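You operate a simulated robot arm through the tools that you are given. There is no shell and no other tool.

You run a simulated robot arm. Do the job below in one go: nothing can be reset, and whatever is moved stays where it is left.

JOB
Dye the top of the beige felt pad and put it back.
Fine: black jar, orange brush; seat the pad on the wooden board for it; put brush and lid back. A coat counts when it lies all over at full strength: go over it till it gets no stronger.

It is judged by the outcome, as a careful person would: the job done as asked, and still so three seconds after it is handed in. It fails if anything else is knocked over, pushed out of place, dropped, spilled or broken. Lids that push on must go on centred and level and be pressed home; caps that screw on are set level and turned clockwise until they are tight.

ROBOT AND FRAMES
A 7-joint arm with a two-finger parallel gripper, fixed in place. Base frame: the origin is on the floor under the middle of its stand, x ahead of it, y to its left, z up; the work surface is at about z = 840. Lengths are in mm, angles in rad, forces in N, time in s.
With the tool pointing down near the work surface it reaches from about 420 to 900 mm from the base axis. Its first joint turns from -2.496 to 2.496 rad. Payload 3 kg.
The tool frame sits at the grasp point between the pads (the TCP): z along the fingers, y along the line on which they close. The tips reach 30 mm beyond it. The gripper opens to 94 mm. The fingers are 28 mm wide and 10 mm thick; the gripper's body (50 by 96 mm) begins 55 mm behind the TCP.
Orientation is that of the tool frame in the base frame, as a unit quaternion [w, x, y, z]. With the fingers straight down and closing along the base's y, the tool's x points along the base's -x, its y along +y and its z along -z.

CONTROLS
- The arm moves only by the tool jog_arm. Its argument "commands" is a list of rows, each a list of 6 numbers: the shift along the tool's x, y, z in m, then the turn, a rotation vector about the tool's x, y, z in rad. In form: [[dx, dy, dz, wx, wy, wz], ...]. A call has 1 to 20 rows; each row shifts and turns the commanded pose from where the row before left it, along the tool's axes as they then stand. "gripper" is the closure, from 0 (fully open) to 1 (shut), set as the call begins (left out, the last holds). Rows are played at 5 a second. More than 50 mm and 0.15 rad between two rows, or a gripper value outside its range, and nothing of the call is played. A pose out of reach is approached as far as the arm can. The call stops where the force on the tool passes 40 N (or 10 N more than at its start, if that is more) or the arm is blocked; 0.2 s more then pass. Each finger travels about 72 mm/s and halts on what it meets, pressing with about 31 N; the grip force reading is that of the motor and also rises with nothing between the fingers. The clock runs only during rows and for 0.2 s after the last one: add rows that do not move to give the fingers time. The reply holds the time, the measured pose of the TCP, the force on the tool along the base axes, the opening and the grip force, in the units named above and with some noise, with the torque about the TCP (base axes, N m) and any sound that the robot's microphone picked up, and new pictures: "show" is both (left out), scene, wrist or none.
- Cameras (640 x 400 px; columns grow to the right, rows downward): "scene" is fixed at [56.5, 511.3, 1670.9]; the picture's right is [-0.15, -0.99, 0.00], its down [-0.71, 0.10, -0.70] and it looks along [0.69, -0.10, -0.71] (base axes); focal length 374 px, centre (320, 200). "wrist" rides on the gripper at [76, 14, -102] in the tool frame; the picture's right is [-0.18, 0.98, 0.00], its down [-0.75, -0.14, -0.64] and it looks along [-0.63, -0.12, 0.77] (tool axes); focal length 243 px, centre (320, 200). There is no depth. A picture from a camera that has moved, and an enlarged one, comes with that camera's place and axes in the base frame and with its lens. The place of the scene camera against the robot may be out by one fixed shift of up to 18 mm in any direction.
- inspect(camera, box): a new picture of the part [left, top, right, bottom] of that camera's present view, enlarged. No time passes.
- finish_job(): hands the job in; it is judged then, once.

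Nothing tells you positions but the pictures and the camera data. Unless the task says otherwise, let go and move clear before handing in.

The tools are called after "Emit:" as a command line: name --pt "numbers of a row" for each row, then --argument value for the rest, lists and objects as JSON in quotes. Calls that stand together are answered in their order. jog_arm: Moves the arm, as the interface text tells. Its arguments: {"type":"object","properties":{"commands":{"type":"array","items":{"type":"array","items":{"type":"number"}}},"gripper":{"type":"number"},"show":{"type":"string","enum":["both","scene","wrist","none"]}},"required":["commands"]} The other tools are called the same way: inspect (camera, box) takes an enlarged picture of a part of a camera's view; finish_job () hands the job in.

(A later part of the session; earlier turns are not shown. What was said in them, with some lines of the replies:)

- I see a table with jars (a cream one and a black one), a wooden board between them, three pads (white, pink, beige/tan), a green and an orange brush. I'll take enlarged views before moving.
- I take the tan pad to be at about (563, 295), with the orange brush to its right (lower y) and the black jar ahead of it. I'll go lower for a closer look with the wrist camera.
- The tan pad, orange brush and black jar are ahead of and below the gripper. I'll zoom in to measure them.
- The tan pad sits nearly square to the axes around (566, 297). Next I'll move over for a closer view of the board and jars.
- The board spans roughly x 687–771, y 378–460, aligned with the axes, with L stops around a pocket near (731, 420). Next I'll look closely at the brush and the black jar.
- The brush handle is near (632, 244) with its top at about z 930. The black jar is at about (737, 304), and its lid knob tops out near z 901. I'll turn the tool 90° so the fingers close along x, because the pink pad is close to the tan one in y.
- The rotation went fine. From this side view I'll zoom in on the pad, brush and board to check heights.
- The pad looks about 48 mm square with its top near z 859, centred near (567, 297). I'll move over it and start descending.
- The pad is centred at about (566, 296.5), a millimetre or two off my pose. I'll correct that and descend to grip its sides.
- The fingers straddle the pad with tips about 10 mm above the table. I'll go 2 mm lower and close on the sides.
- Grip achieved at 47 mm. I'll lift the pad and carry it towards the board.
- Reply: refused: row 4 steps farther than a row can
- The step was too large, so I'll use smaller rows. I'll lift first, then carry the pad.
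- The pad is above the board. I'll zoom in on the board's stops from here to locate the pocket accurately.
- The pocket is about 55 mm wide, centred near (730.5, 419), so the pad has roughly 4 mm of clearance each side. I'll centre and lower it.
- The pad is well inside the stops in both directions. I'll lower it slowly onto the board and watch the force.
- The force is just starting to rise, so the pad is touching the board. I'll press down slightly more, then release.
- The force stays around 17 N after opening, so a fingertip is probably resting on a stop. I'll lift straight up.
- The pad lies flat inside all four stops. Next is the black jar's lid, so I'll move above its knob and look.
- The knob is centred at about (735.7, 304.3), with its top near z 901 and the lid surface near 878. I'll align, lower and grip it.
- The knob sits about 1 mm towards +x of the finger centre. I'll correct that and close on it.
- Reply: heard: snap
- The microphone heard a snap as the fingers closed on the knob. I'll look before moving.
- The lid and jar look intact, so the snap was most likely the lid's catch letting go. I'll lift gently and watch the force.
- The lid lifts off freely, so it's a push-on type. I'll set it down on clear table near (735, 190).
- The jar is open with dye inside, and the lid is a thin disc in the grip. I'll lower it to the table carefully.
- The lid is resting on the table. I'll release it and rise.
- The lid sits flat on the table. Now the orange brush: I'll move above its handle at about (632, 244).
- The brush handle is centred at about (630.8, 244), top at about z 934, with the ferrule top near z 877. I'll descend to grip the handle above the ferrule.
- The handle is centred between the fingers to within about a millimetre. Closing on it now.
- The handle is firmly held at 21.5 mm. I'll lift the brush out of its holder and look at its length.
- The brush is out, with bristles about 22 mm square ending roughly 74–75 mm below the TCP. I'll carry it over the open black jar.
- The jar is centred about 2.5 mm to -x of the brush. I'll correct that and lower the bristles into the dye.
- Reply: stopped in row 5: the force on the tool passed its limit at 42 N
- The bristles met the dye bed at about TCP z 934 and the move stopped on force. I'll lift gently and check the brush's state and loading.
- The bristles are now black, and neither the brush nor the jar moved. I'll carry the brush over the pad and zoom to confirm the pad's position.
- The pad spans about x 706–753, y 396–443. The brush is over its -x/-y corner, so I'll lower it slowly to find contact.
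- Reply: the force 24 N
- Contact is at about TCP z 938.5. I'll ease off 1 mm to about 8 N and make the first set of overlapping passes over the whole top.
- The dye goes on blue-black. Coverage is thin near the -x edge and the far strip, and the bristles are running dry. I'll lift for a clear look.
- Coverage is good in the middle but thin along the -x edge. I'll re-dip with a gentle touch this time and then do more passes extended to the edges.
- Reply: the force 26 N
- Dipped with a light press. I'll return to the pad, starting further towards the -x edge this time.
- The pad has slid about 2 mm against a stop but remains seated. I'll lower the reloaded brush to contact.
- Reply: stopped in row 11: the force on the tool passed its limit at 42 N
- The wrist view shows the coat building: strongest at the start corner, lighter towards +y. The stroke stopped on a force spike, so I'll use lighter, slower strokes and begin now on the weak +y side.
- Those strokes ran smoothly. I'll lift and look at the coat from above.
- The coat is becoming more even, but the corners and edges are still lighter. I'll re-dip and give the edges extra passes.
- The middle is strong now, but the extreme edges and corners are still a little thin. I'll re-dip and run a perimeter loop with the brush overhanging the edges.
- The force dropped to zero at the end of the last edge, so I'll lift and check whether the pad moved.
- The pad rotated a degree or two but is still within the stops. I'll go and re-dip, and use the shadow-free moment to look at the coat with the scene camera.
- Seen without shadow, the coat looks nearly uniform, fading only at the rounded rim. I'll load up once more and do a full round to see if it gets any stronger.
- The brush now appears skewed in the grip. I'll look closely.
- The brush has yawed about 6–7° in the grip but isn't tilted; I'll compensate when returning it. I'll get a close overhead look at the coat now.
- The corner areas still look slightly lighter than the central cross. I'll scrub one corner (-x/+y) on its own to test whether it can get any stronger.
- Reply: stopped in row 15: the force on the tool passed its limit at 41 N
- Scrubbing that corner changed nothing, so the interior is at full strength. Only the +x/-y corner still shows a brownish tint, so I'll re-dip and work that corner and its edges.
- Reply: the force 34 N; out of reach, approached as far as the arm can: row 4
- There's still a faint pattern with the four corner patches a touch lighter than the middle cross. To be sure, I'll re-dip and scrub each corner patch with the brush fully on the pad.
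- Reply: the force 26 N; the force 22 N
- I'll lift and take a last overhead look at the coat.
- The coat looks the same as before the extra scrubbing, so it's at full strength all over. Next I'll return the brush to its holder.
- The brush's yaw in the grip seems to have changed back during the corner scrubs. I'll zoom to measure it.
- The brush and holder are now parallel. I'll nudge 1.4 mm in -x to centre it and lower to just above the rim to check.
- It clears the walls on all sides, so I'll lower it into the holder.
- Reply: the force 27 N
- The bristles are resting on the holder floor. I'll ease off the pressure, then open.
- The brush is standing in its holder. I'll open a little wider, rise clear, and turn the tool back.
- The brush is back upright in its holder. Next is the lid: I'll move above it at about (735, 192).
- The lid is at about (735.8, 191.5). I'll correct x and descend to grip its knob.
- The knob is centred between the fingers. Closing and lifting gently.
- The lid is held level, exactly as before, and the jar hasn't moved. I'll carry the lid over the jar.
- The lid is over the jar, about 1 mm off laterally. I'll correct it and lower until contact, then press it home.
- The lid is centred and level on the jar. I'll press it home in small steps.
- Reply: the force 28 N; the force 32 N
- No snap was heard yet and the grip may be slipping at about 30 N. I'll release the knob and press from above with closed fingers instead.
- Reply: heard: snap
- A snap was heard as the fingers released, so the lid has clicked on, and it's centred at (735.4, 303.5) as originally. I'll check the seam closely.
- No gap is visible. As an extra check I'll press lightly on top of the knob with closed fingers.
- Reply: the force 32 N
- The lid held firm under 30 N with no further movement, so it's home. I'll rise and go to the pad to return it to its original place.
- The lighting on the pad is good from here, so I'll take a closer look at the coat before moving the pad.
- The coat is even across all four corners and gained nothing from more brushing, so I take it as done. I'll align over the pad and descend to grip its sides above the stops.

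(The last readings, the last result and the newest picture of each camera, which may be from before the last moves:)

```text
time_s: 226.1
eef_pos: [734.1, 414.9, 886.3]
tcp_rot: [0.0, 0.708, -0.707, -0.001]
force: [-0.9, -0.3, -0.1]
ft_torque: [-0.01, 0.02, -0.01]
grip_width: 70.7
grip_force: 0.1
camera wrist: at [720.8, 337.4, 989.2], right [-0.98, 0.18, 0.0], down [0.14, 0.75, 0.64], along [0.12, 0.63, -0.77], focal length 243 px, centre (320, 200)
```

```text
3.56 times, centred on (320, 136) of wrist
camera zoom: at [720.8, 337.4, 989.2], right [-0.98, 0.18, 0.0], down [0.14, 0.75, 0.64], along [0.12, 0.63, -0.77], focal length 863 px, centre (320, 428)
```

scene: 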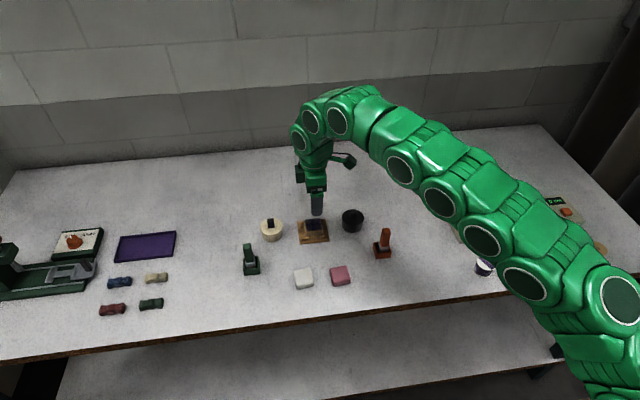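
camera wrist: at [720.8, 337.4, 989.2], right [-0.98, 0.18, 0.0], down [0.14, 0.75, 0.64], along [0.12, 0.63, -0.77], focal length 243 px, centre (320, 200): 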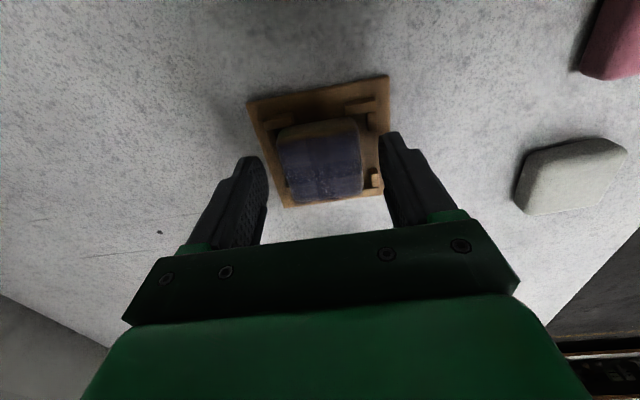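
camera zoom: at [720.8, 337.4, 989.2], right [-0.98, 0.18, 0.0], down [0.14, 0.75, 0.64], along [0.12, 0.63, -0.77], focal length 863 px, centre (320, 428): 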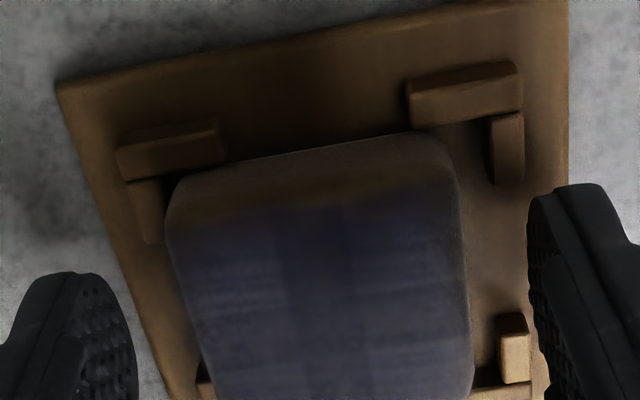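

Emit:
jog_arm --pt "0 0 0.0017 0 0 0" --pt "0 0 0 0 0 0" --pt "0 0 0 0 0 0" --gripper 0.3 --show "none"

Emit:
jog_arm --pt "0 0 0 0 0 0" --pt "0 0 0 0 0 0" --pt "0 0 0 0 0 0" --pt "0 0 0 0 0 0" --gripper 1 --show "wrist"

Emit:
inspect --camera "wrist" --box '[230, 80, 410, 192]'

Emit:
inspect --camera "scene" --box '[285, 200, 345, 245]'

```text
time_s: 226.9
eef_pos: [733.8, 415.1, 883.3]
tcp_rot: [0.0, 0.708, -0.706, 0.0]
force: [0.4, -0.3, -0.1]
ft_torque: [-0.02, 0.04, -0.02]
grip_width: 65.9
grip_force: 0.0
```

```text
time_s: 227.9
eef_pos: [732.5, 415.0, 886.1]
tcp_rot: [0.001, 0.708, -0.706, -0.001]
force: [-18.8, -4.1, 2.5]
ft_torque: [-0.13, 0.67, -0.04]
grip_width: 46.5
grip_force: 30.8
camera wrist: at [720.3, 337.6, 987.2], right [-0.98, 0.18, 0.0], down [0.14, 0.75, 0.64], along [0.12, 0.63, -0.77], focal length 243 px, centre (320, 200)
```

wrist: 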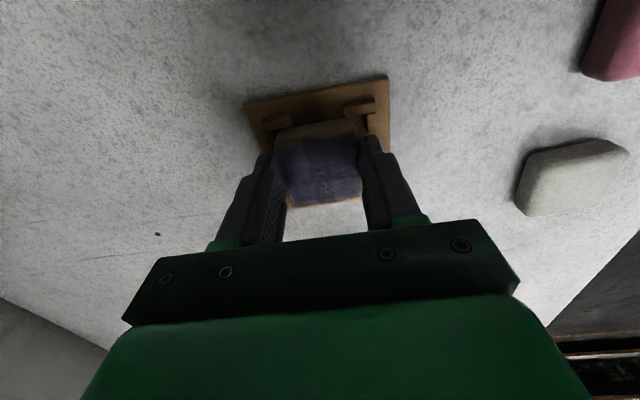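

```text
3.56 times, centred on (320, 136) of wrist
camera zoom: at [720.3, 337.6, 987.2], right [-0.98, 0.18, 0.0], down [0.14, 0.75, 0.64], along [0.12, 0.63, -0.77], focal length 863 px, centre (320, 428)
```

zoom: 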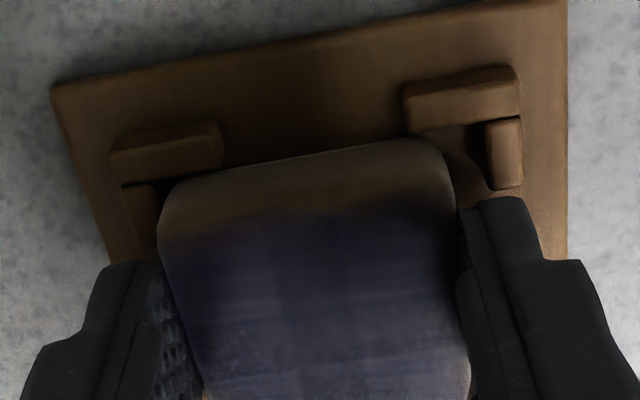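

```text
8.89 times, centred on (315, 222) of scene
camera zoom: at [56.5, 511.3, 1670.9], right [-0.15, -0.99, 0.0], down [-0.71, 0.1, -0.7], along [0.69, -0.1, -0.71], focal length 3320 px, centre (364, 0)
```

zoom: 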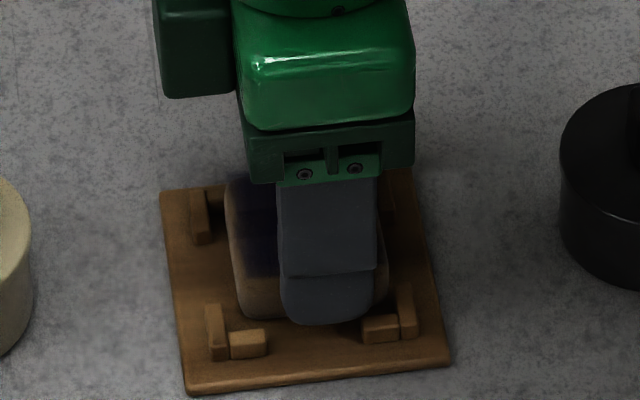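

The grip is pushing the pad against the +x stop. I'll shift 1.2 mm in -x to relieve that, then lift straight up.

Emit:
jog_arm --pt "0 0.0012 0 0 0 0" --pt "0 0 0 0 0 0" --gripper 1 --show "none"

Emit:
jog_arm --pt "0 0 -0.002 0 0 0" --pt "0 0 -0.003 0 0 0" --pt "0 0 0 0 0 0" --gripper 1 --show "wrist"

Emit:
inspect --camera "scene" --box '[285, 200, 345, 245]'

```text
time_s: 228.5
eef_pos: [732.5, 415.6, 884.7]
tcp_rot: [0.0, 0.708, -0.707, 0.0]
force: [-6.9, 0.4, -2.9]
ft_torque: [0.0, 0.35, -0.02]
grip_width: 46.3
grip_force: 31.4
```

```text
time_s: 229.3
eef_pos: [732.6, 414.5, 889.5]
tcp_rot: [0.001, 0.708, -0.706, 0.001]
force: [-1.1, -0.2, -0.2]
ft_torque: [0.01, 0.05, -0.01]
grip_width: 46.8
grip_force: 30.7
camera wrist: at [719.9, 337.8, 992.4], right [-0.98, 0.18, 0.0], down [0.14, 0.75, 0.64], along [0.12, 0.63, -0.77], focal length 243 px, centre (320, 200)
```

wrist: 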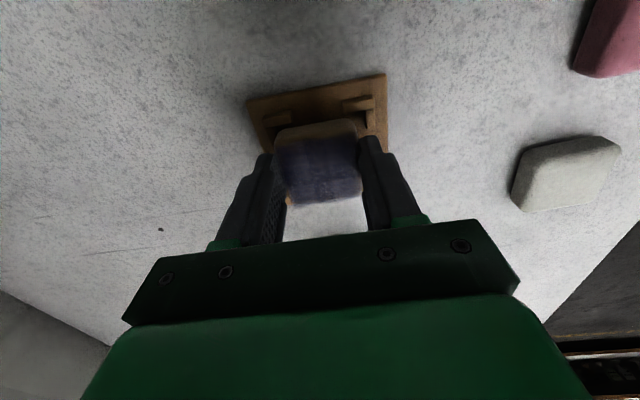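

```text
8.89 times, centred on (315, 222) of scene
camera zoom: at [56.5, 511.3, 1670.9], right [-0.15, -0.99, 0.0], down [-0.71, 0.1, -0.7], along [0.69, -0.1, -0.71], focal length 3320 px, centre (364, 0)
```

zoom: 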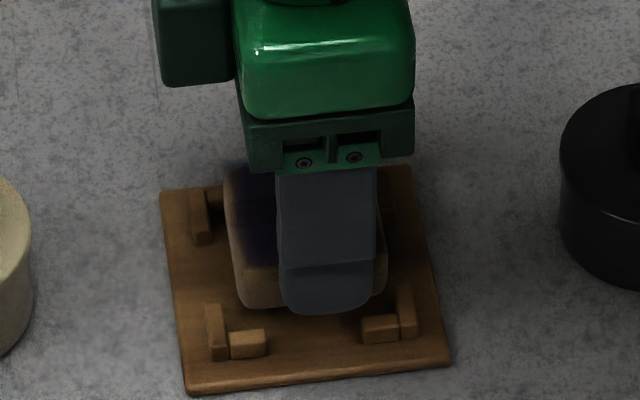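

The pad lifts cleanly and the board hasn't moved. I'll raise further and check the grip.

Emit:
jog_arm --pt "0 0 -0.015 0 0 0" --pt "0 0 -0.03 0 0 0" --pt "0 0 -0.03 0 0 0" --pt "0 0 -0.013 0 0 0" --pt "0 0 0 0 0 0" --pt "0 0 0 0 0 0" --gripper 1 --show "both"

Emit:
inspect --camera "wrist" --box '[230, 90, 410, 202]'

Emit:
inspect --camera "scene" --box '[280, 170, 360, 245]'

```text
time_s: 230.7
eef_pos: [732.6, 413.8, 978.2]
tcp_rot: [-0.001, 0.708, -0.707, 0.0]
force: [-0.9, -0.5, -0.6]
ft_torque: [0.03, -0.02, -0.02]
grip_width: 46.8
grip_force: 31.1
camera wrist: at [720.4, 337.4, 1081.7], right [-0.98, 0.18, 0.0], down [0.14, 0.75, 0.64], along [0.12, 0.63, -0.77], focal length 243 px, centre (320, 200)
```

scene: 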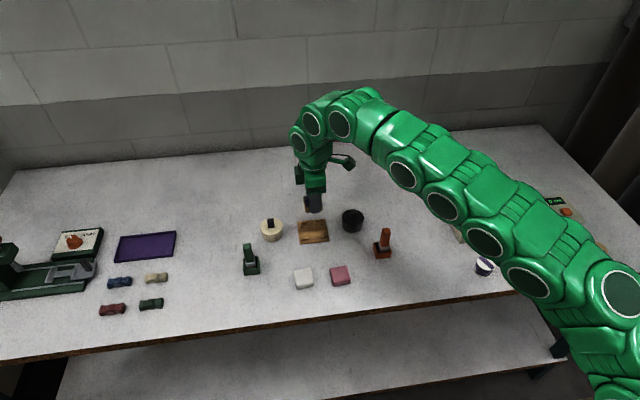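
wrist: 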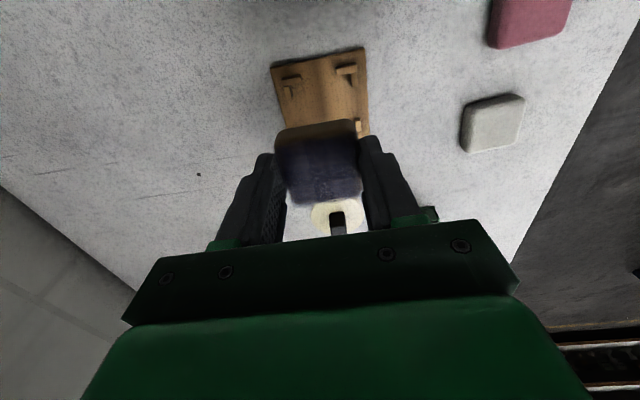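

```text
3.56 times, centred on (320, 146) of wrist
camera zoom: at [720.4, 337.4, 1081.7], right [-0.98, 0.18, 0.0], down [0.14, 0.75, 0.64], along [0.12, 0.63, -0.77], focal length 863 px, centre (320, 392)
```

zoom: 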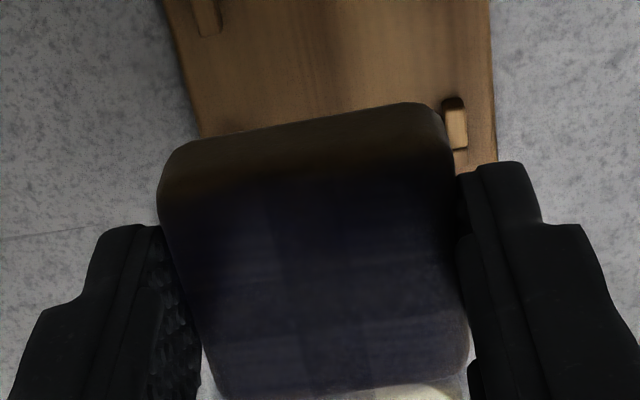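

```text
5.33 times, centred on (320, 208) of scene
camera zoom: at [56.5, 511.3, 1670.9], right [-0.15, -0.99, 0.0], down [-0.71, 0.1, -0.7], along [0.69, -0.1, -0.71], focal length 1992 px, centre (320, 160)
```

zoom: 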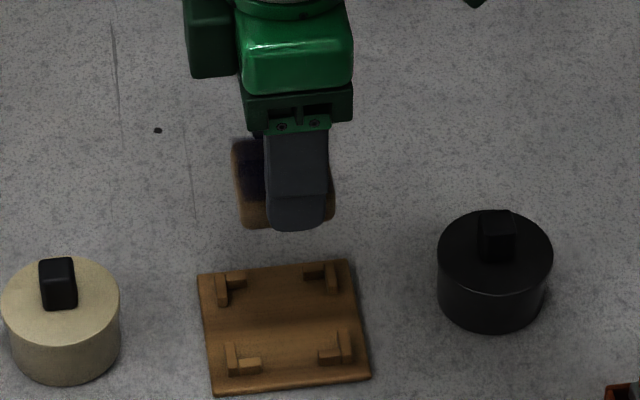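

The pad is held level. I'll carry it back over its original spot.

Emit:
jog_arm --pt "0.0199 0.0278 0 0 0 0" --pt "0.0199 0.0278 0 0 0 0" --pt "0.0199 0.0278 0 0 0 0" --pt "0.0199 0.0278 0 0 0 0" --pt "0.0199 0.0279 0 0 0 0" --pt "0.02 0.0279 0 0 0 0" --pt "0 0 0 0 0 0" --pt "0 0 0 0 0 0" --gripper 1 --show "both"

```text
time_s: 232.5
eef_pos: [564.2, 295.4, 978.2]
tcp_rot: [0.0, -0.707, 0.707, 0.0]
force: [0.8, -0.9, -0.1]
ft_torque: [-0.02, 0.02, 0.02]
grip_width: 46.6
grip_force: 31.4
camera wrist: at [551.1, 218.5, 1080.0], right [-0.98, 0.18, 0.0], down [0.14, 0.75, 0.64], along [0.12, 0.63, -0.77], focal length 243 px, centre (320, 200)
```

scene: 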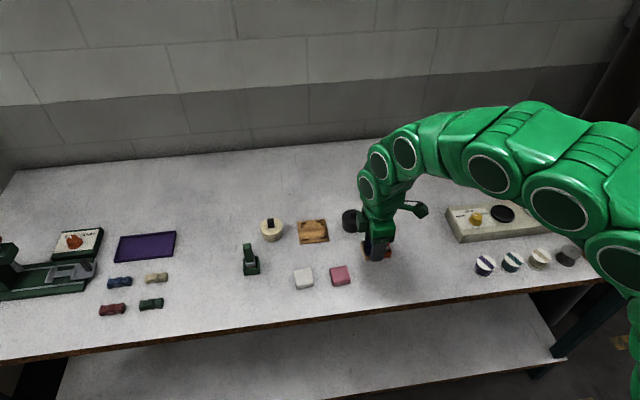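
wrist: 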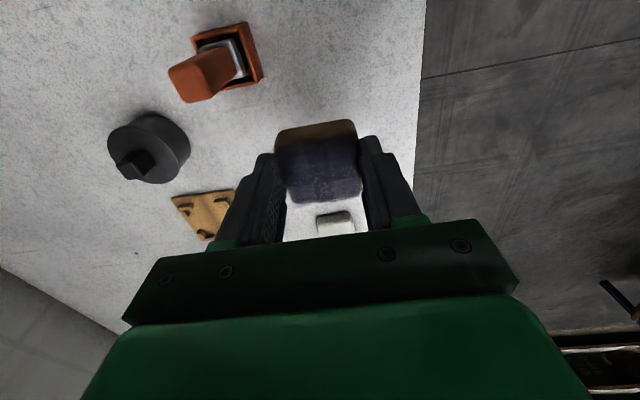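

Emit:
jog_arm --pt "0.0007 -0.0022 0.02 0 0 0" --pt "0 0 0.03 0 0 0" --pt "0 0 0.025 0 0 0" --pt "0 0 0.011 0 0 0" --pt "0 0 0 0 0 0" --pt "0 0 0 0 0 0" --gripper 1 --show "both"

Emit:
inspect --camera "scene" --box '[290, 240, 410, 300]'

```text
time_s: 233.9
eef_pos: [568.3, 295.2, 891.0]
tcp_rot: [0.001, 0.708, -0.706, 0.0]
force: [0.7, 0.7, -0.5]
ft_torque: [-0.01, 0.0, -0.03]
grip_width: 46.6
grip_force: 30.6
camera wrist: at [554.5, 218.0, 994.9], right [-0.98, 0.18, 0.0], down [0.14, 0.75, 0.64], along [0.12, 0.63, -0.77], focal length 243 px, centre (320, 200)
```

scene: 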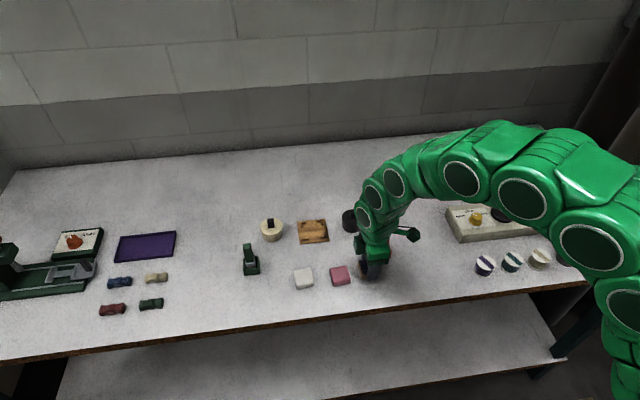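
wrist: 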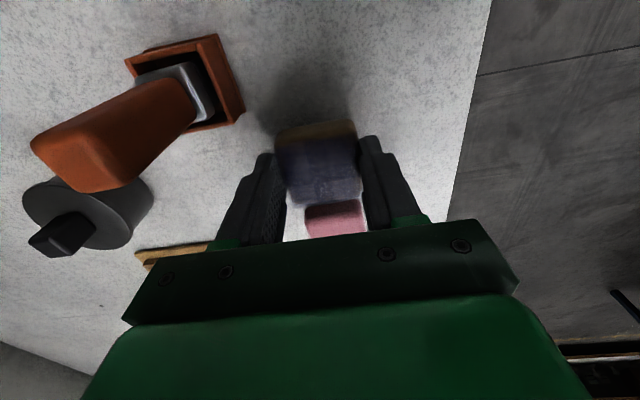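

```text
5.33 times, centred on (350, 270) of scene
camera zoom: at [56.5, 511.3, 1670.9], right [-0.15, -0.99, 0.0], down [-0.71, 0.1, -0.7], along [0.69, -0.1, -0.71], focal length 1992 px, centre (160, -173)
```

zoom: 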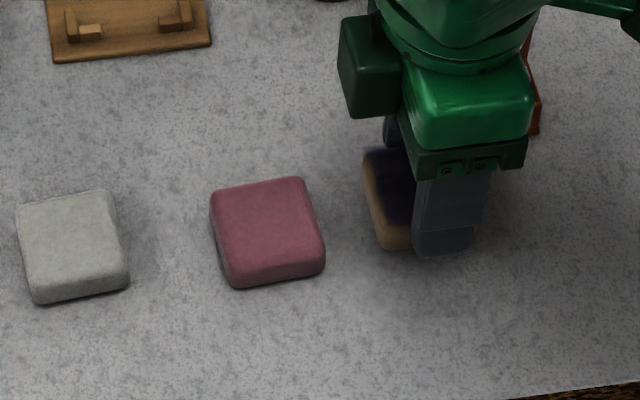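

Emit:
jog_arm --pt "0.0002 0.0012 0.005 0 0 0" --pt "0 0 0.003 0 0 0" --pt "0 0 0 0 0 0" --gripper 1 --show "wrist"

Emit:
jog_arm --pt "0 0 0.0012 0 0 0" --pt "0 0 0 0 0 0" --gripper 1 --show "none"

Emit:
jog_arm --pt "0 0 0.001 0 0 0" --pt "0 0 0 0 0 0" --gripper 1 --show "none"

Emit:
jog_arm --pt "0 0 0.001 0 0 0" --pt "0 0 0 0 0 0" --gripper 1 --show "none"

```text
time_s: 234.7
eef_pos: [566.1, 295.3, 883.9]
tcp_rot: [0.001, 0.708, -0.706, 0.0]
force: [0.0, 1.2, 0.4]
ft_torque: [-0.02, -0.01, -0.04]
grip_width: 46.5
grip_force: 31.1
camera wrist: at [553.8, 217.6, 986.4], right [-0.98, 0.18, 0.0], down [0.14, 0.75, 0.64], along [0.12, 0.63, -0.77], focal length 243 px, centre (320, 200)
```

wrist: 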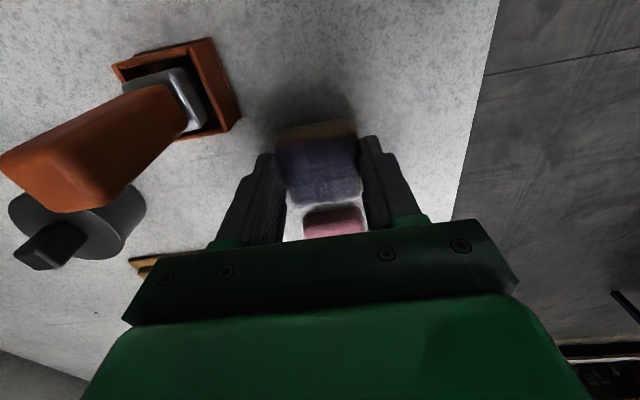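

```text
time_s: 235.3
eef_pos: [566.5, 294.8, 882.2]
tcp_rot: [0.001, 0.708, -0.706, 0.001]
force: [-0.4, -1.0, -0.9]
ft_torque: [0.0, -0.03, -0.02]
grip_width: 46.6
grip_force: 31.1
```

```text
time_s: 235.9
eef_pos: [566.5, 294.0, 881.3]
tcp_rot: [0.0, 0.708, -0.707, 0.0]
force: [-0.1, 0.0, -1.8]
ft_torque: [0.01, -0.01, -0.04]
grip_width: 46.9
grip_force: 31.6
```

```text
time_s: 236.5
eef_pos: [565.2, 294.8, 880.0]
tcp_rot: [0.0, 0.708, -0.706, 0.001]
force: [0.2, -0.6, -1.3]
ft_torque: [0.03, -0.01, 0.01]
grip_width: 46.7
grip_force: 31.7
```

Emit:
jog_arm --pt "0 0 0.001 0 0 0" --pt "0 0 0 0 0 0" --gripper 1 --show "none"

Emit:
jog_arm --pt "0 0 0.001 0 0 0" --pt "0 0 0 0 0 0" --gripper 1 --show "none"

Emit:
jog_arm --pt "0 0 0.0008 0 0 0" --pt "0 0 0 0 0 0" --gripper 1 --show "wrist"

```text
time_s: 237.1
eef_pos: [565.4, 294.6, 879.6]
tcp_rot: [-0.001, 0.709, -0.705, 0.0]
force: [-0.1, -1.3, 3.0]
ft_torque: [0.0, 0.0, -0.03]
grip_width: 46.7
grip_force: 30.6
```

```text
time_s: 237.7
eef_pos: [566.7, 294.7, 879.6]
tcp_rot: [0.0, 0.708, -0.707, 0.0]
force: [-1.1, -5.2, 24.5]
ft_torque: [-0.15, 0.1, 0.05]
grip_width: 46.9
grip_force: 31.4
```

```text
time_s: 238.3
eef_pos: [567.2, 294.1, 878.6]
tcp_rot: [-0.001, 0.708, -0.706, 0.001]
force: [-1.3, -1.5, 36.4]
ft_torque: [-0.02, 0.01, 0.01]
grip_width: 46.9
grip_force: 31.3
camera wrist: at [553.3, 217.1, 981.0], right [-0.98, 0.18, 0.0], down [0.14, 0.75, 0.64], along [0.12, 0.63, -0.77], focal length 243 px, centre (320, 200)
```

wrist: 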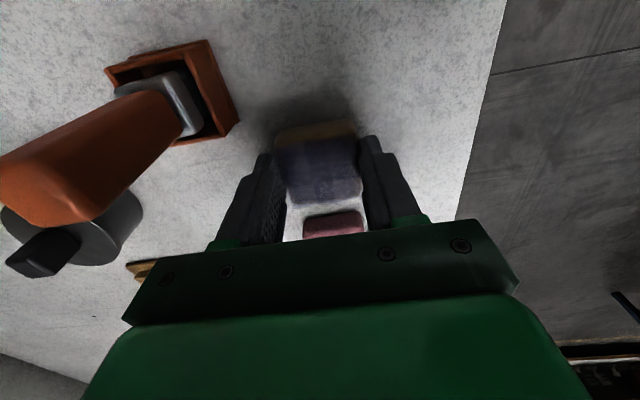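

The pad is down on the table at its original spot, to within a millimetre. I'll ease off and release it.

Emit:
jog_arm --pt "0 0 -0.0012 0 0 0" --pt "0 0 0 0 0 0" --gripper 1 --show "none"

Emit:
jog_arm --pt "0 0 0 0 0 0" --pt "0 0 0 0 0 0" --pt "0 0 0 0 0 0" --gripper 0.2 --show "wrist"

Emit:
jog_arm --pt "0 0 -0.01 0 0 0" --pt "0 0 -0.03 0 0 0" --pt "0 0 -0.04 0 0 0" --pt "0 0 -0.04 0 0 0" --pt "0 0 0 0 0 0" --gripper 0.2 --show "both"

Emit:
inspect --camera "wrist" --box '[240, 40, 400, 140]'

```text
time_s: 238.9
eef_pos: [566.4, 294.9, 878.2]
tcp_rot: [0.001, 0.708, -0.706, 0.0]
force: [6.1, 2.3, 12.5]
ft_torque: [0.15, -0.26, -0.04]
grip_width: 46.8
grip_force: 31.4
```

```text
time_s: 239.7
eef_pos: [566.2, 294.2, 878.8]
tcp_rot: [0.001, 0.708, -0.706, -0.001]
force: [0.1, 0.0, -0.6]
ft_torque: [0.01, -0.02, 0.01]
grip_width: 75.2
grip_force: 0.1
camera wrist: at [553.1, 217.0, 981.4], right [-0.98, 0.18, 0.0], down [0.14, 0.75, 0.64], along [0.12, 0.63, -0.77], focal length 243 px, centre (320, 200)
```

wrist: 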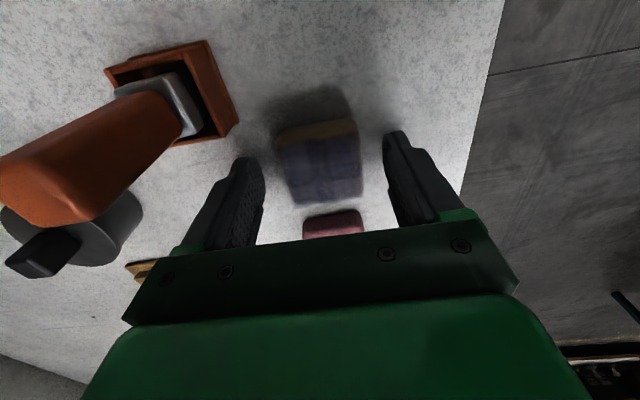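

```text
time_s: 240.9
eef_pos: [566.9, 296.2, 998.8]
tcp_rot: [0.001, 0.707, -0.707, 0.0]
force: [0.0, -0.6, -0.1]
ft_torque: [0.0, 0.02, 0.0]
grip_width: 75.1
grip_force: 0.1
camera wrist: at [554.0, 217.8, 1101.1], right [-0.98, 0.18, 0.0], down [0.14, 0.75, 0.64], along [0.12, 0.63, -0.77], focal length 243 px, centre (320, 200)
```

scene: 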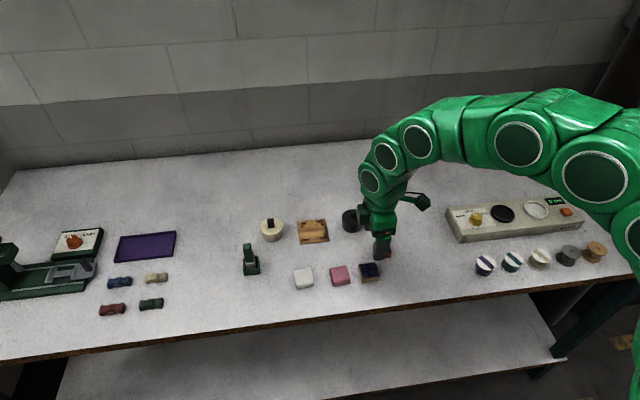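
wrist: 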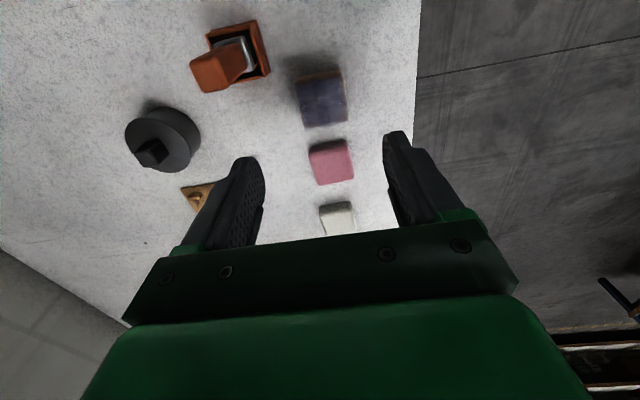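

```text
4.00 times, centred on (320, 90) of wrist
camera zoom: at [554.0, 217.8, 1101.1], right [-0.98, 0.18, 0.0], down [0.14, 0.75, 0.64], along [0.12, 0.63, -0.77], focal length 970 px, centre (320, 640)
```

zoom: 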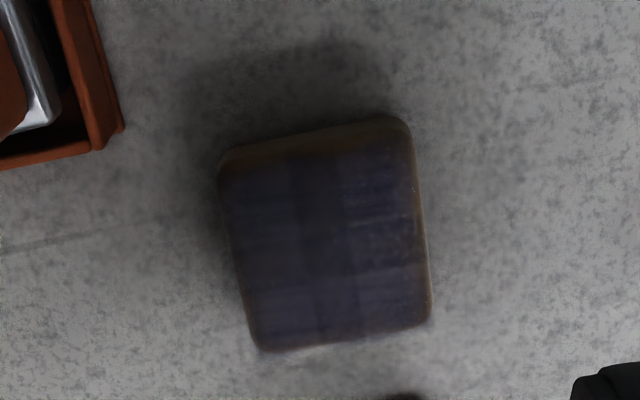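

The pad is back in its spot with the top fully dyed. I'll move the arm clear and check the whole scene.

Emit:
jog_arm --pt "0 0 -0.04 0 0 0" --pt "0 0 -0.04 0 0 0" --pt "0 0 -0.04 0 0 0" --pt "0.03 0 -0.03 0 0 0" --pt "0.04 0 0 0 0 0" --pt "0.04 0 0 0 0 0" --pt "0.04 0 0 0 0 0" --pt "0 0 0 0 0 0" --pt "0 0 0 0 0 0" --gripper 0.2 --show "both"

Emit:
inspect --camera "scene" --box '[230, 190, 410, 302]'

Emit:
inspect --camera "scene" --box '[330, 200, 410, 290]'

```text
time_s: 242.9
eef_pos: [566.9, 145.0, 1148.3]
tcp_rot: [0.0, 0.708, -0.707, 0.001]
force: [0.4, 0.9, -0.1]
ft_torque: [0.03, 0.0, 0.0]
grip_width: 75.4
grip_force: 0.1
camera wrist: at [553.7, 67.2, 1251.7], right [-0.98, 0.18, 0.0], down [0.14, 0.75, 0.64], along [0.12, 0.63, -0.77], focal length 243 px, centre (320, 200)
```

scene: 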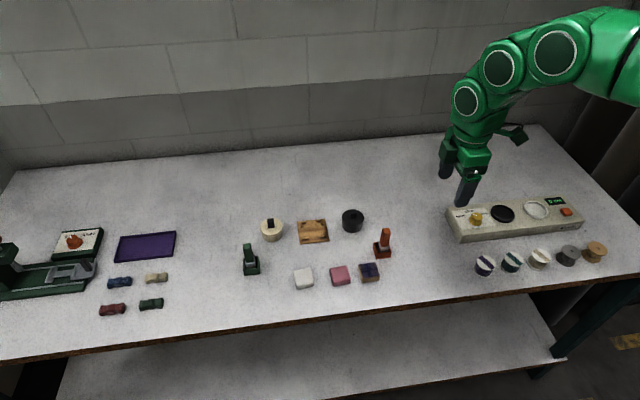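
wrist: 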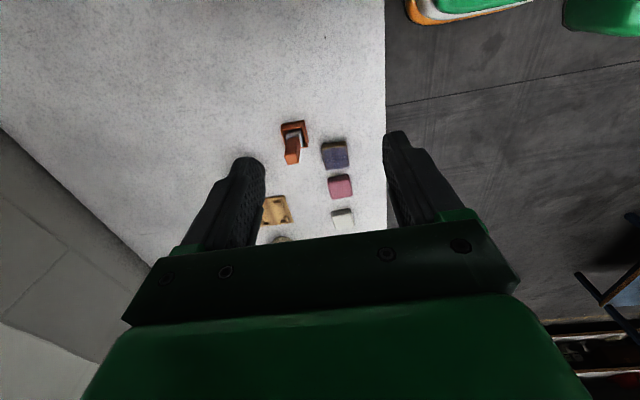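

```text
3.56 times, centred on (320, 246) of scene
camera zoom: at [56.5, 511.3, 1670.9], right [-0.15, -0.99, 0.0], down [-0.71, 0.1, -0.7], along [0.69, -0.1, -0.71], focal length 1328 px, centre (320, 36)
```

zoom: 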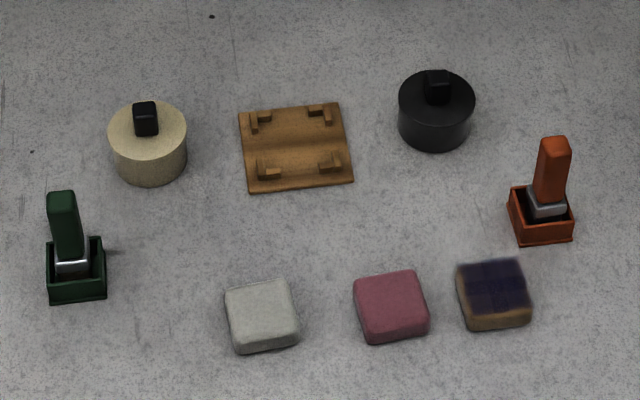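

```text
4.44 times, centred on (370, 245) of scene
camera zoom: at [56.5, 511.3, 1670.9], right [-0.15, -0.99, 0.0], down [-0.71, 0.1, -0.7], along [0.69, -0.1, -0.71], focal length 1660 px, centre (98, 0)
```

zoom: 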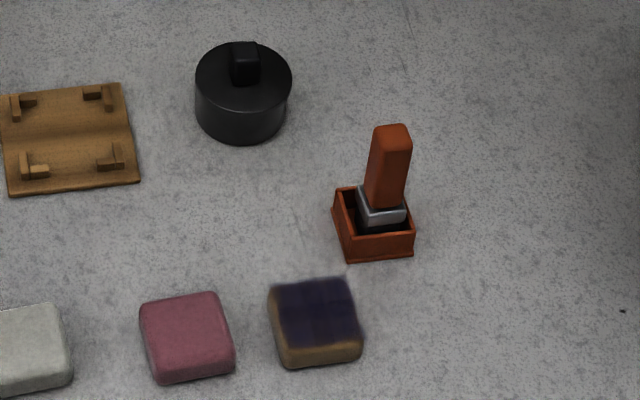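

Everything looks restored. I'll zoom in on the pad in this clear light to judge the coat once more.

Emit:
inspect --camera "scene" --box '[353, 258, 385, 288]'

Emit:
inspect --camera "wrist" --box '[310, 130, 360, 180]'

```text
13.33 times, centred on (369, 273) of scene
camera zoom: at [56.5, 511.3, 1670.9], right [-0.15, -0.99, 0.0], down [-0.71, 0.1, -0.7], along [0.69, -0.1, -0.71], focal length 4980 px, centre (-333, -773)
```

zoom: 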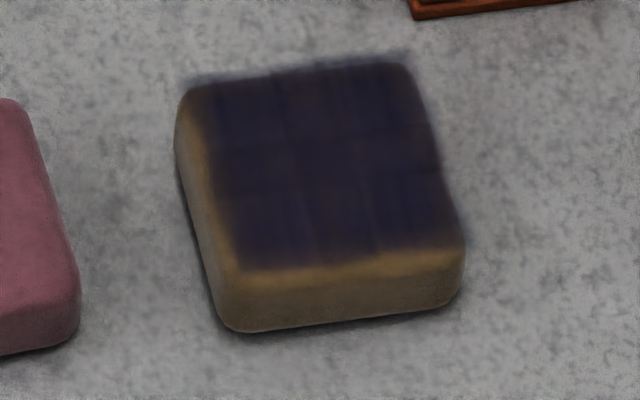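

```text
8.00 times, centred on (335, 155) of wrist
camera zoom: at [553.7, 67.2, 1251.7], right [-0.98, 0.18, 0.0], down [0.14, 0.75, 0.64], along [0.12, 0.63, -0.77], focal length 1941 px, centre (200, 560)
```

zoom: 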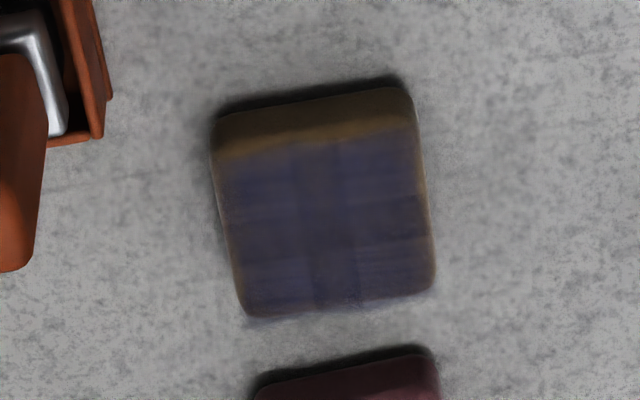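

Emit:
inspect --camera "scene" --box '[360, 261, 376, 271]'

Emit:
inspect --camera "scene" --box '[362, 268, 378, 278]'

Emit:
inspect --camera "wrist" --box '[320, 140, 350, 170]'

```text
16.00 times, centred on (368, 266) of scene
camera zoom: at [56.5, 511.3, 1670.9], right [-0.15, -0.99, 0.0], down [-0.71, 0.1, -0.7], along [0.69, -0.1, -0.71], focal length 5975 px, centre (-448, -856)
```

zoom: 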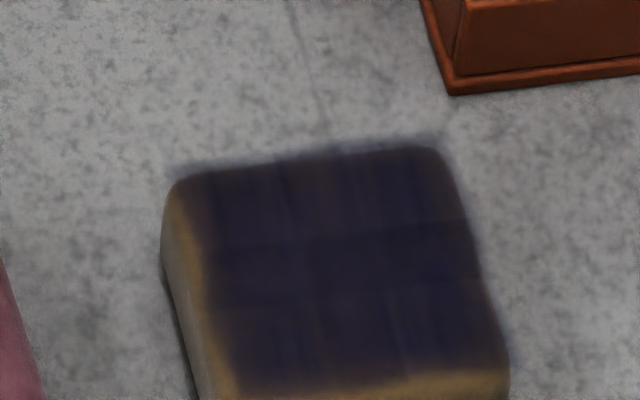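

```text
16.00 times, centred on (370, 273) of scene
camera zoom: at [56.5, 511.3, 1670.9], right [-0.15, -0.99, 0.0], down [-0.71, 0.1, -0.7], along [0.69, -0.1, -0.71], focal length 5975 px, centre (-480, -968)
```

zoom: 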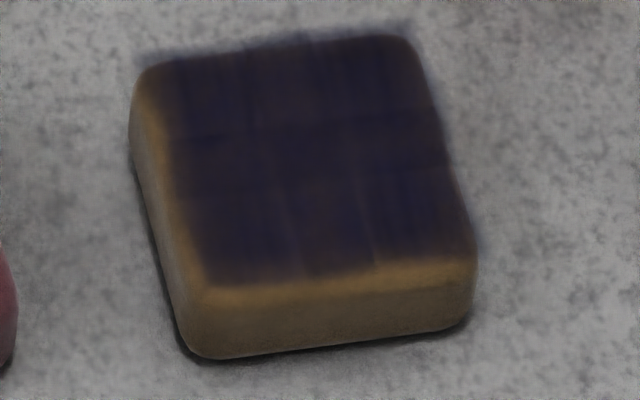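

```text
13.33 times, centred on (335, 155) of wrist
camera zoom: at [553.7, 67.2, 1251.7], right [-0.98, 0.18, 0.0], down [0.14, 0.75, 0.64], along [0.12, 0.63, -0.77], focal length 3235 px, centre (120, 800)
```

zoom: 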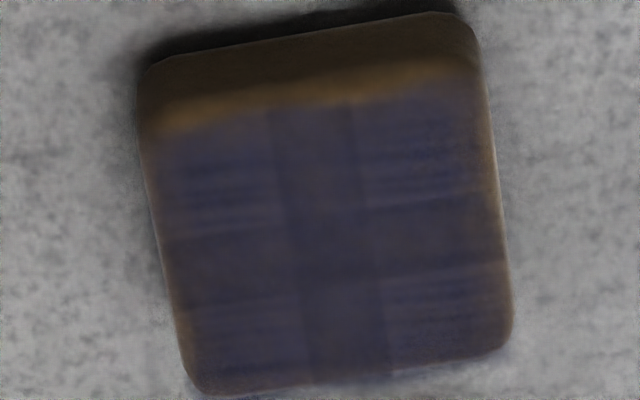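

The job is finished:
- **Pad:** dyed evenly over the whole top and back in its original spot.
- **Board:** unmoved.
- **Jar:** the black jar's lid is on, centred and snapped home.
- **Brush:** standing in its holder.
- **Everything else:** where it was, with the arm clear.

I'm handing in now.

Emit:
finish_job

```text
The job is handed in.
```

I dyed the top of the beige pad and put the pad back within about a millimetre of its original spot. I then handed the job in.

- **Coat:** It looked even right across the flat top. I judged it to be at full strength because extra brushing on each corner made no visible difference. That was by eye from the camera pictures. The only undyed part is the rounded rim just outside the flat top.
- **Pad on the board:** The pad slid a few millimetres while I was brushing but stayed inside the board's stops. The board itself did not move.
- **Lid:** The black jar's lid is back on, centred, and it snapped on. It held firm when I pressed on the knob with about 30 N. The jar may have moved by about a millimetre.
- **Brush:** The orange brush is standing upright in its holder. It twisted slightly in the grip during brushing, so I squared it up before putting it back.

In the last pictures everything else was where it started, and I saw no spills. The arm was clear of the table items before I handed in.
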